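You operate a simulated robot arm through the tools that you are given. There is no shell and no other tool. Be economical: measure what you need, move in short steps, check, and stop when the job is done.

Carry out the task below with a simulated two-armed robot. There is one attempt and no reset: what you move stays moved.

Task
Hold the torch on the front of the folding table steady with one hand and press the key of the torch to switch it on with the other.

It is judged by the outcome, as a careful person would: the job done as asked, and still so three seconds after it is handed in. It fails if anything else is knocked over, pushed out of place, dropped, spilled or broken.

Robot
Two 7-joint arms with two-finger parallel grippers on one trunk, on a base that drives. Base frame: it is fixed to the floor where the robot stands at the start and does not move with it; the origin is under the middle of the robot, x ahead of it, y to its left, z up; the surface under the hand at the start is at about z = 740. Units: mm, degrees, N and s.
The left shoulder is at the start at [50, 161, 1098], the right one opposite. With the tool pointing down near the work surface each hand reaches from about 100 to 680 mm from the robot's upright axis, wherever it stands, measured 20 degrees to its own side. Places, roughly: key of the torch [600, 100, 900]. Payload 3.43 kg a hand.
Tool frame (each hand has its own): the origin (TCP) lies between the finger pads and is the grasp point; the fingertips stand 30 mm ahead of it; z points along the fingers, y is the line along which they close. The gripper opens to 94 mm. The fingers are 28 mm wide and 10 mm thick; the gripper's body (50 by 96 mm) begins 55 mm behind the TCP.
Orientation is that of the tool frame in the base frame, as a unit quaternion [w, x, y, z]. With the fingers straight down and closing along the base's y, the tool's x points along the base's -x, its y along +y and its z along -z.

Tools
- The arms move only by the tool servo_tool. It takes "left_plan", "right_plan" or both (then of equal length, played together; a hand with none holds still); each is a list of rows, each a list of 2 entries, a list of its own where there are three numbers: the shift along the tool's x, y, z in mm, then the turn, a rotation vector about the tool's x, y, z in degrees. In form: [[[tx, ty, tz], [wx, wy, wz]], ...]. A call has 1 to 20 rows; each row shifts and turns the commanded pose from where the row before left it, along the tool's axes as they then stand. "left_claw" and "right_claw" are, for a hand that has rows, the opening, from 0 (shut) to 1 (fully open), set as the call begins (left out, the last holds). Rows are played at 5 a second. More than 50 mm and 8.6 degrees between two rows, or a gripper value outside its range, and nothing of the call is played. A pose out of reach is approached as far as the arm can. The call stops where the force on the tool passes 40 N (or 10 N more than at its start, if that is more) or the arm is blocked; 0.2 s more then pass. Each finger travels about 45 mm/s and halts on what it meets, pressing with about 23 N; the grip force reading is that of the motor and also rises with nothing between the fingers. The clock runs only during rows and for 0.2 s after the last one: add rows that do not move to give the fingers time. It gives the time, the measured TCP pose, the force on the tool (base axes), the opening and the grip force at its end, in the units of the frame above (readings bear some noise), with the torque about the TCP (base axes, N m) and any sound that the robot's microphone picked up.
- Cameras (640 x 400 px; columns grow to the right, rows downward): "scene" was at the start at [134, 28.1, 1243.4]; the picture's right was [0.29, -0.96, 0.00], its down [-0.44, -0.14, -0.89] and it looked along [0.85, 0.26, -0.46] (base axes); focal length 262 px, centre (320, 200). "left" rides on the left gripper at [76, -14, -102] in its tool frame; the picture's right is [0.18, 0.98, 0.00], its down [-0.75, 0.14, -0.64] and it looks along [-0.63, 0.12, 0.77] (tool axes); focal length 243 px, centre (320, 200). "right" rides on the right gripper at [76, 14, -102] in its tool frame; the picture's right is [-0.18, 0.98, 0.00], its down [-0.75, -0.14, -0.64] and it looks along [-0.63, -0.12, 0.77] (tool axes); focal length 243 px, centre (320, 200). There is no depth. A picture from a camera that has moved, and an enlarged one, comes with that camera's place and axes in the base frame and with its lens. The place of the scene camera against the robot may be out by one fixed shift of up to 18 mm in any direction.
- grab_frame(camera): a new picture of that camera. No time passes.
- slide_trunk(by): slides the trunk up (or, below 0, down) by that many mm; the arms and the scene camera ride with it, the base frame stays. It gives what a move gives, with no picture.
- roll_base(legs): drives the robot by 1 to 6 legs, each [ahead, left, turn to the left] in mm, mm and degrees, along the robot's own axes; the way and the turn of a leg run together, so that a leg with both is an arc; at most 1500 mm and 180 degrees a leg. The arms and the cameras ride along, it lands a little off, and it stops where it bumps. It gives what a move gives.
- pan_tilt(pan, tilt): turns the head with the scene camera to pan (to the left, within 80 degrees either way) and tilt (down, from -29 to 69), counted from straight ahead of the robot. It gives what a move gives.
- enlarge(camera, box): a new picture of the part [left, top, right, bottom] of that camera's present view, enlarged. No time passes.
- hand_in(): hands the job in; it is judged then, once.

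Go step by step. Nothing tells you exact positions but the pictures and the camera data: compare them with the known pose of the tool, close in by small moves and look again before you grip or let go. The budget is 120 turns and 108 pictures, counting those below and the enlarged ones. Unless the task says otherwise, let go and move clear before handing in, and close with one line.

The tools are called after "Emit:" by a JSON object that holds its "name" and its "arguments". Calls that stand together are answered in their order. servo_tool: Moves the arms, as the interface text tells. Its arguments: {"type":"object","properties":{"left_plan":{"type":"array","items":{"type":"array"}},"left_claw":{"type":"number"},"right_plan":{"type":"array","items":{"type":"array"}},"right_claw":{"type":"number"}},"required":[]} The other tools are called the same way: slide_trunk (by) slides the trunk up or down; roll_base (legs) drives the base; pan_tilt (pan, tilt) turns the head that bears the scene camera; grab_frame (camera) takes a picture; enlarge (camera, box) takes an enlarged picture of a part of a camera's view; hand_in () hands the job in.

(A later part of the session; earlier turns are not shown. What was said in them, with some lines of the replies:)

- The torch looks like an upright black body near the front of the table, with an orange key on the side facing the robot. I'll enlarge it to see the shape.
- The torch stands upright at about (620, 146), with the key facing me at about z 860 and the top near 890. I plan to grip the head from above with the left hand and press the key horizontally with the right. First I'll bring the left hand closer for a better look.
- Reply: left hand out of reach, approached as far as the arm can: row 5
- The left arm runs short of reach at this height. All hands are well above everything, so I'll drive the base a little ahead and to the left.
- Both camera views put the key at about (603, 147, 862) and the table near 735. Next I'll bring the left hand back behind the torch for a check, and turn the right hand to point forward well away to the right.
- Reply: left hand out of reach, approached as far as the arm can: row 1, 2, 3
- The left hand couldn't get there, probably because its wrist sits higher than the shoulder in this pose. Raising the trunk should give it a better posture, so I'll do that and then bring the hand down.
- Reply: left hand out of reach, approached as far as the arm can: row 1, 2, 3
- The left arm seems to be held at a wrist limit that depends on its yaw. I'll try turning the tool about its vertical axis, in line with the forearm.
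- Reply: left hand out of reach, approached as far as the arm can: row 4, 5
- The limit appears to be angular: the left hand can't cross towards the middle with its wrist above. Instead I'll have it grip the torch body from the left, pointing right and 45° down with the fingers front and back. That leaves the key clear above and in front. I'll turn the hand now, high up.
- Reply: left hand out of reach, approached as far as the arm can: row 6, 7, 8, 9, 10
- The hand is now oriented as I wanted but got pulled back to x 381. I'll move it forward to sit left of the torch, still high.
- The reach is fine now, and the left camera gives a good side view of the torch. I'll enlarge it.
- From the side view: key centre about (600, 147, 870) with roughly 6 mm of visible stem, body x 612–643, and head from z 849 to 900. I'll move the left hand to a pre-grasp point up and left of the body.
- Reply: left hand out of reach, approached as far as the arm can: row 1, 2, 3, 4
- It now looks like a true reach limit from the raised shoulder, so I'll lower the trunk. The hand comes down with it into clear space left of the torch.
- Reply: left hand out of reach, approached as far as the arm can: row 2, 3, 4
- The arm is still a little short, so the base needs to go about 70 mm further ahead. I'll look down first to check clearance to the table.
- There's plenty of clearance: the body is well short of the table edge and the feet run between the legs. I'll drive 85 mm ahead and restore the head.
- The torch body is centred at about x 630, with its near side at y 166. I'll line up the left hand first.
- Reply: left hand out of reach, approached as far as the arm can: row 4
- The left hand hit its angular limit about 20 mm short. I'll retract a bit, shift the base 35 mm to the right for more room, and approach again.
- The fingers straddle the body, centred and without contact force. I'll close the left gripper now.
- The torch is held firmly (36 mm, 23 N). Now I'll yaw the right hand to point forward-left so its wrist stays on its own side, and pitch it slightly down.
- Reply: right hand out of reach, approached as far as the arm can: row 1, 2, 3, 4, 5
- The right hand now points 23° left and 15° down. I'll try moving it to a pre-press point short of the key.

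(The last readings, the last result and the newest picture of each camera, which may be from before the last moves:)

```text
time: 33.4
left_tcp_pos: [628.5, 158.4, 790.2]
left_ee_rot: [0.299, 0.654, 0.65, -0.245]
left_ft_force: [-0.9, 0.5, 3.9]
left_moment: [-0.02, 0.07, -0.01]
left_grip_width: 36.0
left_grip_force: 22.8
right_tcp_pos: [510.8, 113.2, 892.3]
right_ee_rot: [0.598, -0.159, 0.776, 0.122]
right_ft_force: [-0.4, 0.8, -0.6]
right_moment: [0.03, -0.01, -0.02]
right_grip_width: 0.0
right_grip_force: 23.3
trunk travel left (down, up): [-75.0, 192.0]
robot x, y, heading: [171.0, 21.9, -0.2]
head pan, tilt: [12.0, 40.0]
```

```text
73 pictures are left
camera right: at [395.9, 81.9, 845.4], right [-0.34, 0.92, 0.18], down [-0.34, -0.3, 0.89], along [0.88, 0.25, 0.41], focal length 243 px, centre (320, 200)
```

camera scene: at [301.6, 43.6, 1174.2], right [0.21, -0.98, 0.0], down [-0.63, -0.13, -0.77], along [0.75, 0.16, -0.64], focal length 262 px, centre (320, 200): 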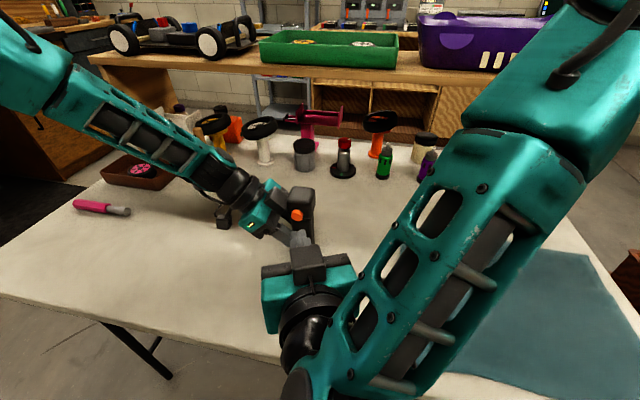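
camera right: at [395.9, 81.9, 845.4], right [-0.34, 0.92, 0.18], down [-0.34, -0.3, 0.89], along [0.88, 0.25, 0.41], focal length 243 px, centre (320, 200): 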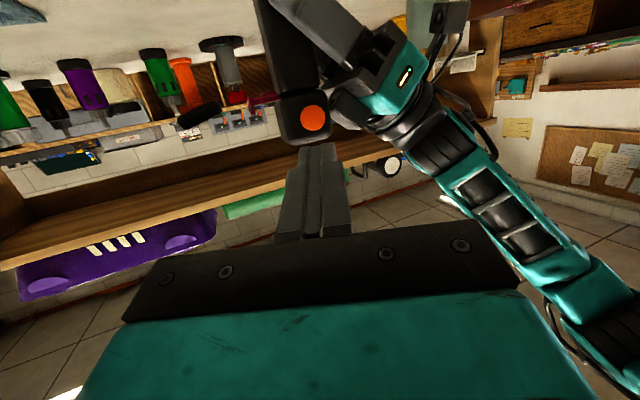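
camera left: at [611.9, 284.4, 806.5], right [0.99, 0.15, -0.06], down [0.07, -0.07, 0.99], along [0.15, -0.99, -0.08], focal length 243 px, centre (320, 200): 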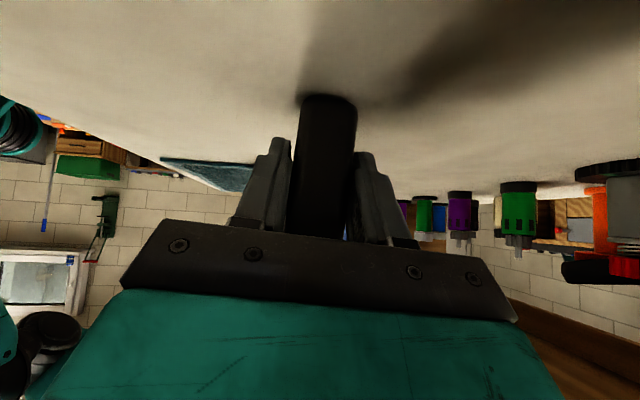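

The right camera puts the key at about (593, 146, 865), just ahead of the fingertips. I'll close to roughly 13 mm away and look again.

Emit:
{"name": "servo_tool", "arguments": {"right_plan": [[[7, 4.5, 15], [0, 0, 0]], [[7, 4.4, 15], [0, 0, 0]], [[0, 0, 13], [0, 0, 0]], [[0, 0, 0], [0, 0, 0]]]}}

Emit:
{"name": "enlarge", "arguments": {"camera": "right", "box": [240, 60, 400, 160]}}

Emit:
{"name": "enlarge", "arguments": {"camera": "scene", "box": [220, 160, 380, 290]}}

```text
time: 34.4
left_tcp_pos: [628.9, 158.0, 790.1]
left_ee_rot: [0.297, 0.655, 0.65, -0.246]
left_ft_force: [-0.5, 2.5, 5.2]
left_moment: [-0.01, 0.08, 0.01]
left_grip_width: 36.0
left_grip_force: 22.9
right_tcp_pos: [542.0, 135.8, 866.2]
right_ee_rot: [0.597, -0.159, 0.777, 0.123]
right_ft_force: [-0.6, -0.8, -0.7]
right_moment: [0.01, -0.01, -0.01]
right_grip_width: 0.0
right_grip_force: 23.0
trunk travel left (down, up): [-75.0, 192.0]
robot x, y, heading: [175.7, 23.1, 0.0]
head pan, tilt: [12.0, 40.0]
```

```text
4.00 times, centred on (320, 110) of right
camera zoom: at [427.2, 104.2, 820.5], right [-0.34, 0.92, 0.18], down [-0.34, -0.3, 0.89], along [0.88, 0.25, 0.41], focal length 970 px, centre (320, 560)
```

zoom: 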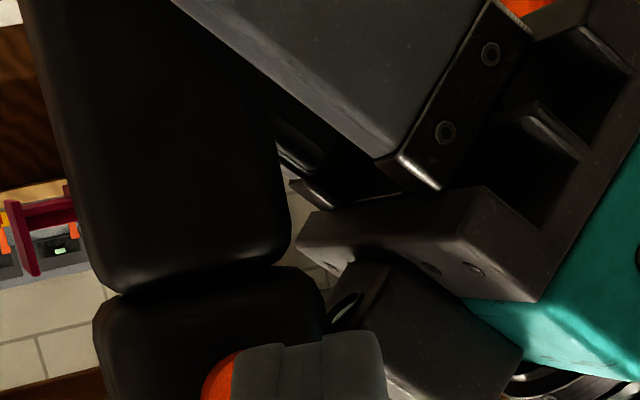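

```text
3.08 times, centred on (300, 225) of scene
camera zoom: at [301.6, 43.6, 1174.2], right [0.21, -0.98, 0.0], down [-0.63, -0.13, -0.77], along [0.75, 0.16, -0.64], focal length 806 px, centre (382, 123)
```

zoom: 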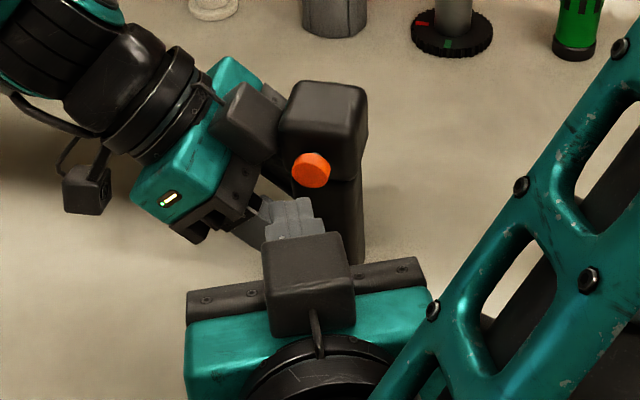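

The fingertip is about 14 mm short of the key. I'll shift slightly, then advance in +x in 3 mm steps and watch the force and sound.

Emit:
{"name": "servo_tool", "arguments": {"right_plan": [[[3.6, 2.8, 2.2], [0, 0, 0]], [[-0.71, -1.18, 2.67], [0, 0, 0]], [[-0.71, -1.18, 2.67], [0, 0, 0]], [[-0.71, -1.18, 2.67], [0, 0, 0]], [[-0.71, -1.18, 2.67], [0, 0, 0]], [[0, 0, 0], [0, 0, 0]]]}}

Emit:
{"name": "enlarge", "arguments": {"camera": "right", "box": [240, 80, 400, 180]}}

Emit:
{"name": "enlarge", "arguments": {"camera": "scene", "box": [260, 170, 350, 240]}}

```text
time: 35.8
left_tcp_pos: [629.0, 158.0, 790.3]
left_ee_rot: [0.298, 0.655, 0.65, -0.244]
left_ft_force: [0.2, 1.0, 3.8]
left_moment: [0.0, 0.08, -0.05]
left_grip_width: 35.9
left_grip_force: 23.2
right_tcp_pos: [552.7, 137.6, 863.4]
right_ee_rot: [0.598, -0.16, 0.776, 0.124]
right_ft_force: [-0.4, -0.7, -0.1]
right_moment: [0.01, -0.01, -0.03]
right_grip_width: 0.0
right_grip_force: 22.8
trunk travel left (down, up): [-75.0, 192.0]
robot x, y, heading: [169.9, 25.9, -0.2]
head pan, tilt: [12.0, 40.0]
```

```text
4.00 times, centred on (320, 130) of right
camera zoom: at [438.9, 106.2, 816.8], right [-0.34, 0.92, 0.18], down [-0.34, -0.3, 0.89], along [0.88, 0.25, 0.41], focal length 970 px, centre (320, 480)
```

zoom: 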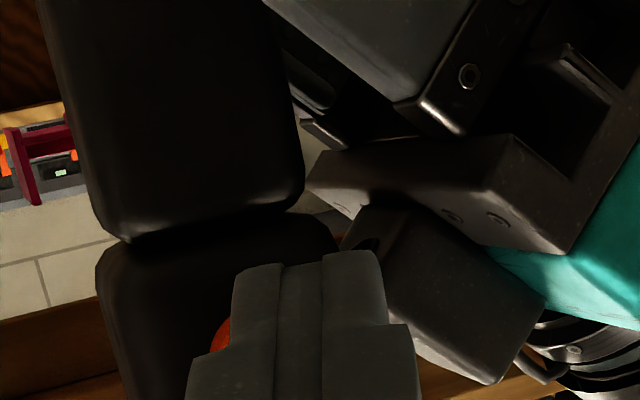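

```text
5.71 times, centred on (305, 205) of scene
camera zoom: at [301.6, 43.5, 1174.2], right [0.21, -0.98, 0.0], down [-0.63, -0.13, -0.77], along [0.75, 0.16, -0.64], focal length 1497 px, centre (406, 171)
```

zoom: 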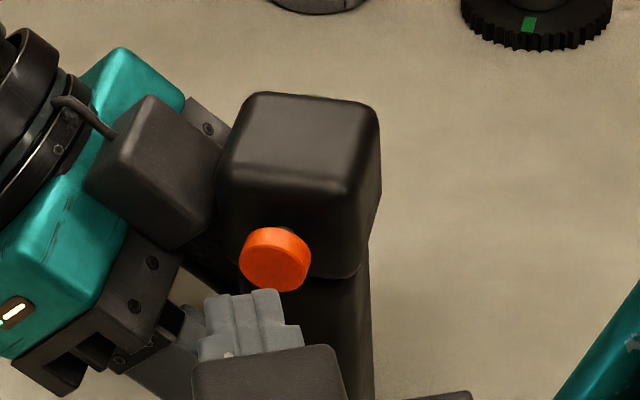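

There's no contact yet, and the tip is slightly left of and below the key centre. I'll correct by −4 mm in y and +3 mm in z, then keep advancing.

Emit:
{"name": "servo_tool", "arguments": {"right_plan": [[[-2.5, -3.7, -2.3], [0, 0, 0]], [[-0.71, -1.18, 2.67], [0, 0, 0]], [[-0.71, -1.18, 2.67], [0, 0, 0]], [[0, 0, 0], [0, 0, 0]]]}}

Emit:
{"name": "enlarge", "arguments": {"camera": "scene", "box": [260, 170, 350, 240]}}

```text
time: 36.8
left_tcp_pos: [629.1, 157.9, 790.9]
left_ee_rot: [0.297, 0.655, 0.65, -0.245]
left_ft_force: [0.2, 1.4, 4.0]
left_moment: [0.0, 0.14, 0.01]
left_grip_width: 36.1
left_grip_force: 22.4
right_tcp_pos: [558.7, 134.3, 866.7]
right_ee_rot: [0.598, -0.159, 0.776, 0.123]
right_ft_force: [0.1, 0.2, 0.0]
right_moment: [-0.01, -0.01, 0.02]
right_grip_width: 0.0
right_grip_force: 22.5
trunk travel left (down, up): [-75.0, 192.0]
robot x, y, heading: [173.4, 21.6, -0.2]
head pan, tilt: [12.0, 40.0]
```

```text
5.71 times, centred on (305, 205) of scene
camera zoom: at [301.6, 43.5, 1174.2], right [0.21, -0.98, 0.0], down [-0.63, -0.13, -0.77], along [0.75, 0.16, -0.64], focal length 1497 px, centre (406, 171)
```

zoom: 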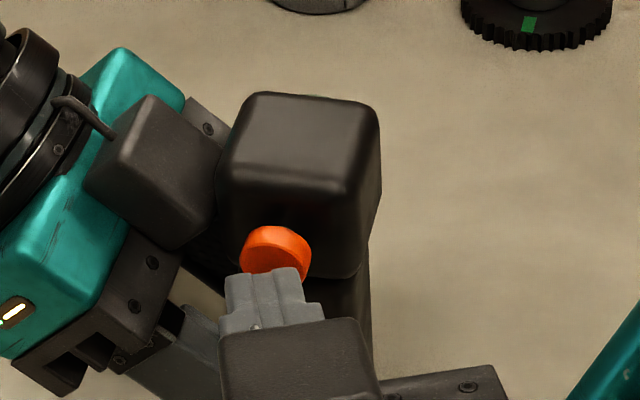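

The tip is lined up just in front of the key. I'll advance in 2 mm steps.

Emit:
{"name": "servo_tool", "arguments": {"right_plan": [[[-0.47, -0.9, 1.78], [0, 0, 0]], [[-0.47, -0.9, 1.78], [0, 0, 0]], [[-0.47, -0.79, 1.78], [0, 0, 0]], [[0, 0, 0], [0, 0, 0]]]}}

Emit:
{"name": "enlarge", "arguments": {"camera": "scene", "box": [260, 170, 350, 240]}}

```text
time: 37.8
left_tcp_pos: [630.1, 157.5, 791.1]
left_ee_rot: [0.299, 0.654, 0.65, -0.245]
left_ft_force: [5.3, -1.8, 1.2]
left_moment: [0.01, 0.57, 0.13]
left_grip_width: 36.1
left_grip_force: 22.9
right_tcp_pos: [563.3, 135.1, 865.7]
right_ee_rot: [0.597, -0.16, 0.776, 0.123]
right_ft_force: [-6.5, 0.1, 0.9]
right_moment: [0.0, -0.01, 0.04]
right_grip_width: 0.0
right_grip_force: 23.7
trunk travel left (down, up): [-75.0, 192.0]
robot x, y, heading: [174.0, 24.5, 0.2]
head pan, tilt: [12.0, 40.0]
heard: click
```

```text
5.71 times, centred on (305, 205) of scene
camera zoom: at [301.8, 43.5, 1174.1], right [0.21, -0.98, 0.0], down [-0.63, -0.13, -0.77], along [0.75, 0.16, -0.64], focal length 1497 px, centre (406, 171)
```

zoom: 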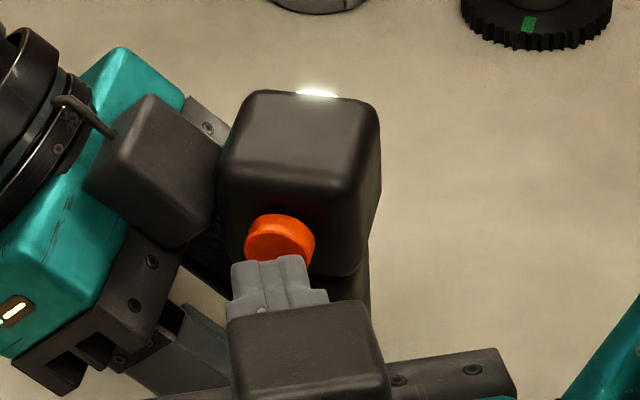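

A click was heard and the torch's lens at the back of the head lit up. I'll back the right hand straight off and check it stays on.

Emit:
{"name": "servo_tool", "arguments": {"right_plan": [[[0.7, 1.2, -2.67], [0, 0, 0]], [[1.9, 3.1, -7.1], [0, 0, 0]], [[4.7, 7.9, -17.8], [0, 0, 0]], [[4.7, 7.9, -17.8], [0, 0, 0]], [[0, 0, 0], [0, 0, 0]]]}}

Emit:
{"name": "enlarge", "arguments": {"camera": "scene", "box": [220, 140, 380, 280]}}

```text
time: 39.0
left_tcp_pos: [628.9, 157.5, 789.1]
left_ee_rot: [0.298, 0.654, 0.65, -0.246]
left_ft_force: [-1.2, -0.7, 3.0]
left_moment: [-0.01, 0.11, -0.02]
left_grip_width: 36.1
left_grip_force: 22.7
right_tcp_pos: [514.7, 134.3, 865.5]
right_ee_rot: [0.597, -0.16, 0.776, 0.123]
right_ft_force: [-0.1, 0.6, 0.2]
right_moment: [0.01, 0.01, -0.01]
right_grip_width: 0.3
right_grip_force: 22.7
trunk travel left (down, up): [-75.0, 192.0]
robot x, y, heading: [169.0, 26.5, -0.2]
head pan, tilt: [12.0, 40.0]
```

```text
2.86 times, centred on (300, 210) of scene
camera zoom: at [301.6, 43.5, 1174.2], right [0.21, -0.98, 0.0], down [-0.63, -0.13, -0.77], along [0.75, 0.16, -0.64], focal length 748 px, centre (377, 171)
```

zoom: 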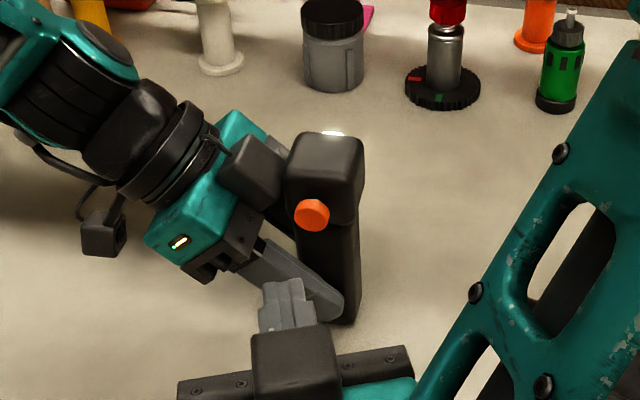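

The light stays on. The grip tipped the torch forward by about 4°, so I'll turn it upright before letting go, then check.

Emit:
{"name": "servo_tool", "arguments": {"left_plan": [[[0, 0, 0], [0.9, 0, -0.9]], [[0, 0, 0], [0.9, 0, -0.9]], [[0, 0, 0], [0.7, 0, -0.7]], [[0, 0, 0], [0, 0, 0]]]}}

Emit:
{"name": "enlarge", "arguments": {"camera": "scene", "box": [220, 140, 380, 280]}}

Emit:
{"name": "grab_frame", "arguments": {"camera": "right"}}

```text
time: 40.0
left_tcp_pos: [624.2, 161.2, 789.1]
left_ee_rot: [0.281, 0.645, 0.659, -0.267]
left_ft_force: [-0.3, -0.7, -1.8]
left_moment: [0.03, -0.01, -0.02]
left_grip_width: 36.2
left_grip_force: 22.8
left hand out of reach, approached as far as the arm can: row 3
right_tcp_pos: [515.3, 133.6, 865.9]
right_ee_rot: [0.596, -0.161, 0.777, 0.124]
right_ft_force: [0.3, -0.3, -0.3]
right_moment: [0.01, -0.01, -0.01]
right_grip_width: 0.0
right_grip_force: 22.9
trunk travel left (down, up): [-75.0, 192.0]
robot x, y, heading: [170.7, 19.9, 0.0]
head pan, tilt: [12.0, 40.0]
```

```text
2.86 times, centred on (300, 210) of scene
camera zoom: at [301.9, 43.5, 1174.1], right [0.21, -0.98, 0.0], down [-0.63, -0.13, -0.77], along [0.75, 0.16, -0.64], focal length 748 px, centre (377, 171)
```

zoom: 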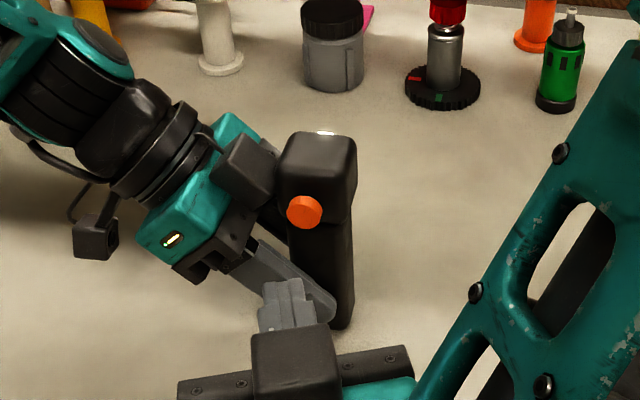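

```text
64 pictures are left
camera right: at [401.3, 101.6, 819.0], right [-0.34, 0.92, 0.18], down [-0.34, -0.3, 0.89], along [0.88, 0.25, 0.41], focal length 243 px, centre (320, 200)
```

right: 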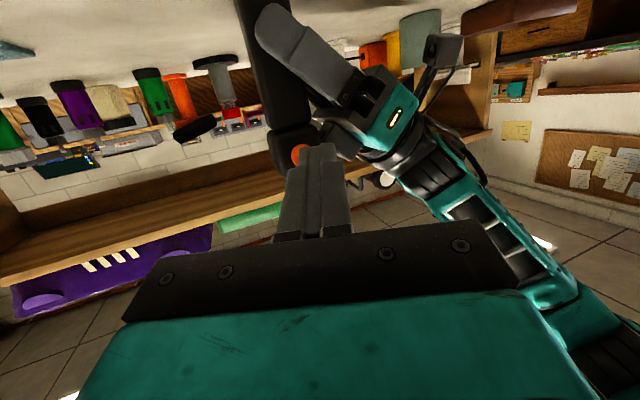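

The torch is upright now and the light is still on. I'll move the right hand well aside, then open the left gripper.

Emit:
{"name": "servo_tool", "arguments": {"right_plan": [[[4, -37, -15], [0, 0, 0]], [[4, -37, -15], [0, 0, 0]], [[4, -37, -15], [0, 0, 0]], [[0, 0, 0], [0, 0, 0]]]}}

Emit:
{"name": "servo_tool", "arguments": {"left_plan": [[[0, 0, 0], [0, 0, 0]], [[0, 0, 0], [0, 0, 0]], [[0, 0, 0], [0, 0, 0]], [[0, 0, 0], [0, 0, 0]], [[0, 0, 0], [0, 0, 0]], [[0, 0, 0], [0, 0, 0]], [[0, 0, 0], [0, 0, 0]]], "left_claw": 1}}

Emit:
{"name": "enlarge", "arguments": {"camera": "scene", "box": [220, 140, 380, 280]}}

Emit:
{"name": "grab_frame", "arguments": {"camera": "left"}}

```text
time: 41.0
left_tcp_pos: [624.7, 161.9, 789.6]
left_ee_rot: [0.282, 0.645, 0.659, -0.267]
left_ft_force: [-0.2, -0.1, -1.4]
left_moment: [0.01, -0.03, 0.03]
left_grip_width: 35.8
left_grip_force: 23.0
right_tcp_pos: [517.6, 13.7, 866.8]
right_ee_rot: [0.597, -0.159, 0.777, 0.123]
right_ft_force: [0.5, -0.1, 0.2]
right_moment: [0.03, 0.0, 0.01]
right_grip_width: 0.2
right_grip_force: 22.7
trunk travel left (down, up): [-75.0, 192.0]
robot x, y, heading: [168.7, 23.9, -0.4]
head pan, tilt: [12.0, 40.0]
```

```text
time: 42.6
left_tcp_pos: [625.6, 160.9, 788.8]
left_ee_rot: [0.282, 0.645, 0.659, -0.266]
left_ft_force: [-0.3, -0.5, -0.6]
left_moment: [-0.02, -0.01, -0.05]
left_grip_width: 94.0
left_grip_force: 0.0
right_tcp_pos: [517.5, 13.1, 865.3]
right_ee_rot: [0.597, -0.16, 0.777, 0.123]
right_ft_force: [0.6, -0.4, 0.4]
right_moment: [-0.01, 0.01, -0.03]
right_grip_width: 0.0
right_grip_force: 23.2
trunk travel left (down, up): [-75.0, 192.0]
robot x, y, heading: [172.9, 23.3, -0.4]
head pan, tilt: [12.0, 40.0]
```

```text
2.86 times, centred on (300, 210) of scene
camera zoom: at [301.9, 43.5, 1174.1], right [0.21, -0.98, 0.0], down [-0.63, -0.13, -0.77], along [0.75, 0.16, -0.64], focal length 748 px, centre (377, 171)
```

zoom: 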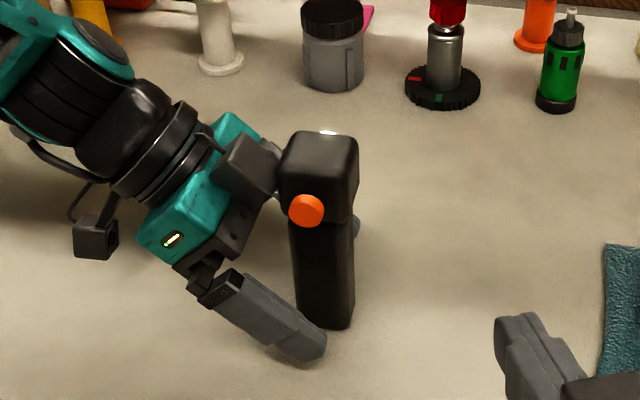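

```text
62 pictures are left
camera left: at [608.5, 288.6, 805.9], right [0.98, 0.15, -0.12], down [0.13, -0.07, 0.99], along [0.14, -0.99, -0.08], focal length 243 px, centre (320, 200)
```

left: 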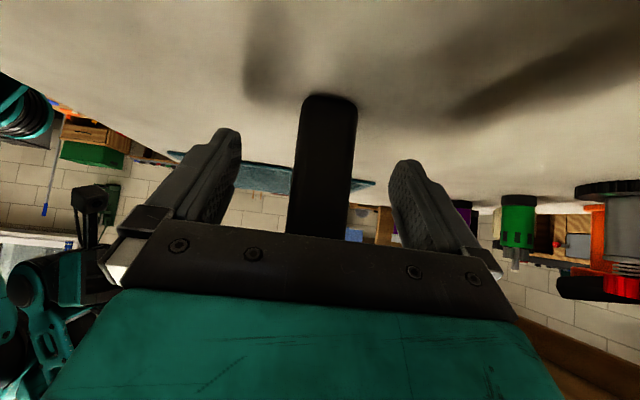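

The torch stands free and lit. I'll retract the left hand back along its approach.

Emit:
{"name": "servo_tool", "arguments": {"left_plan": [[[0, 0, -10], [0, 0, 0]], [[0, 0, -20], [0, 0, 0]], [[0, 0, -30], [0, 0, 0]], [[0, 0, -35], [0, 0, 0]], [[0, 0, -35], [0, 0, 0]], [[0, 0, 0], [0, 0, 0]]]}}

Emit:
{"name": "grab_frame", "arguments": {"camera": "scene"}}

Emit:
{"name": "enlarge", "arguments": {"camera": "scene", "box": [220, 140, 380, 280]}}

```text
time: 44.0
left_tcp_pos: [622.3, 253.8, 879.8]
left_ee_rot: [0.279, 0.645, 0.66, -0.265]
left_ft_force: [-0.5, 0.1, -0.5]
left_moment: [0.02, 0.01, 0.01]
left_grip_width: 93.8
left_grip_force: 0.1
right_tcp_pos: [518.4, 13.3, 865.9]
right_ee_rot: [0.597, -0.159, 0.777, 0.122]
right_ft_force: [1.9, 0.0, 0.3]
right_moment: [0.0, -0.01, 0.02]
right_grip_width: 0.1
right_grip_force: 22.6
trunk travel left (down, up): [-75.0, 192.0]
robot x, y, heading: [172.2, 21.4, -0.3]
head pan, tilt: [12.0, 40.0]
```

```text
61 pictures are left
camera scene: at [301.9, 43.5, 1174.1], right [0.21, -0.98, 0.0], down [-0.63, -0.13, -0.77], along [0.75, 0.16, -0.64], focal length 262 px, centre (320, 200)
```

scene: 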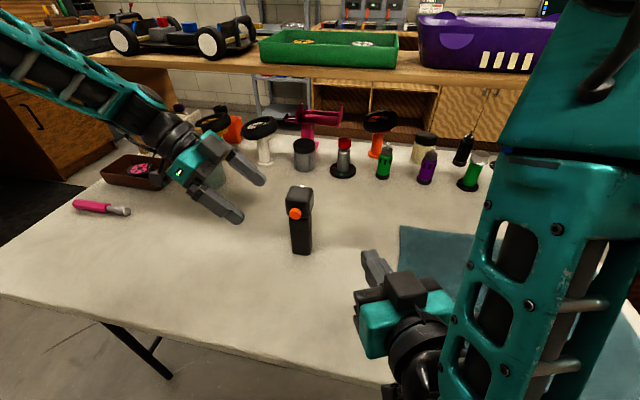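

```text
2.86 times, centred on (300, 210) of scene
camera zoom: at [301.9, 43.5, 1174.1], right [0.21, -0.98, 0.0], down [-0.63, -0.13, -0.77], along [0.75, 0.16, -0.64], focal length 748 px, centre (377, 171)
```

zoom: 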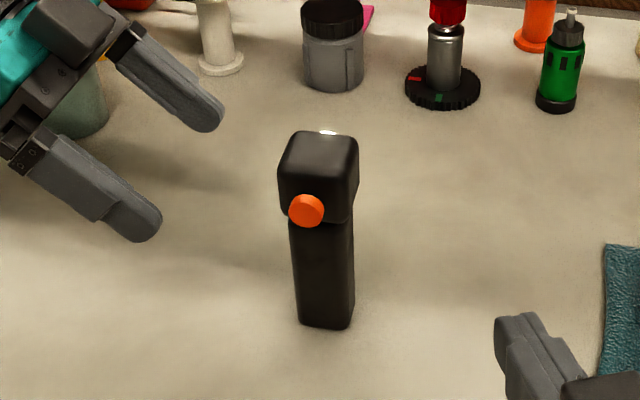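

The torch stands upright and lit, both hands are clear, and nothing else has been moved. I'm handing it in.

Emit:
{"name": "hand_in", "arguments": {}}

```text
The job is handed in.
```

The torch is switched on: I held it with the left hand and pressed the key with the right until it clicked. It was still lit and standing upright, with both hands clear, when I handed it in.
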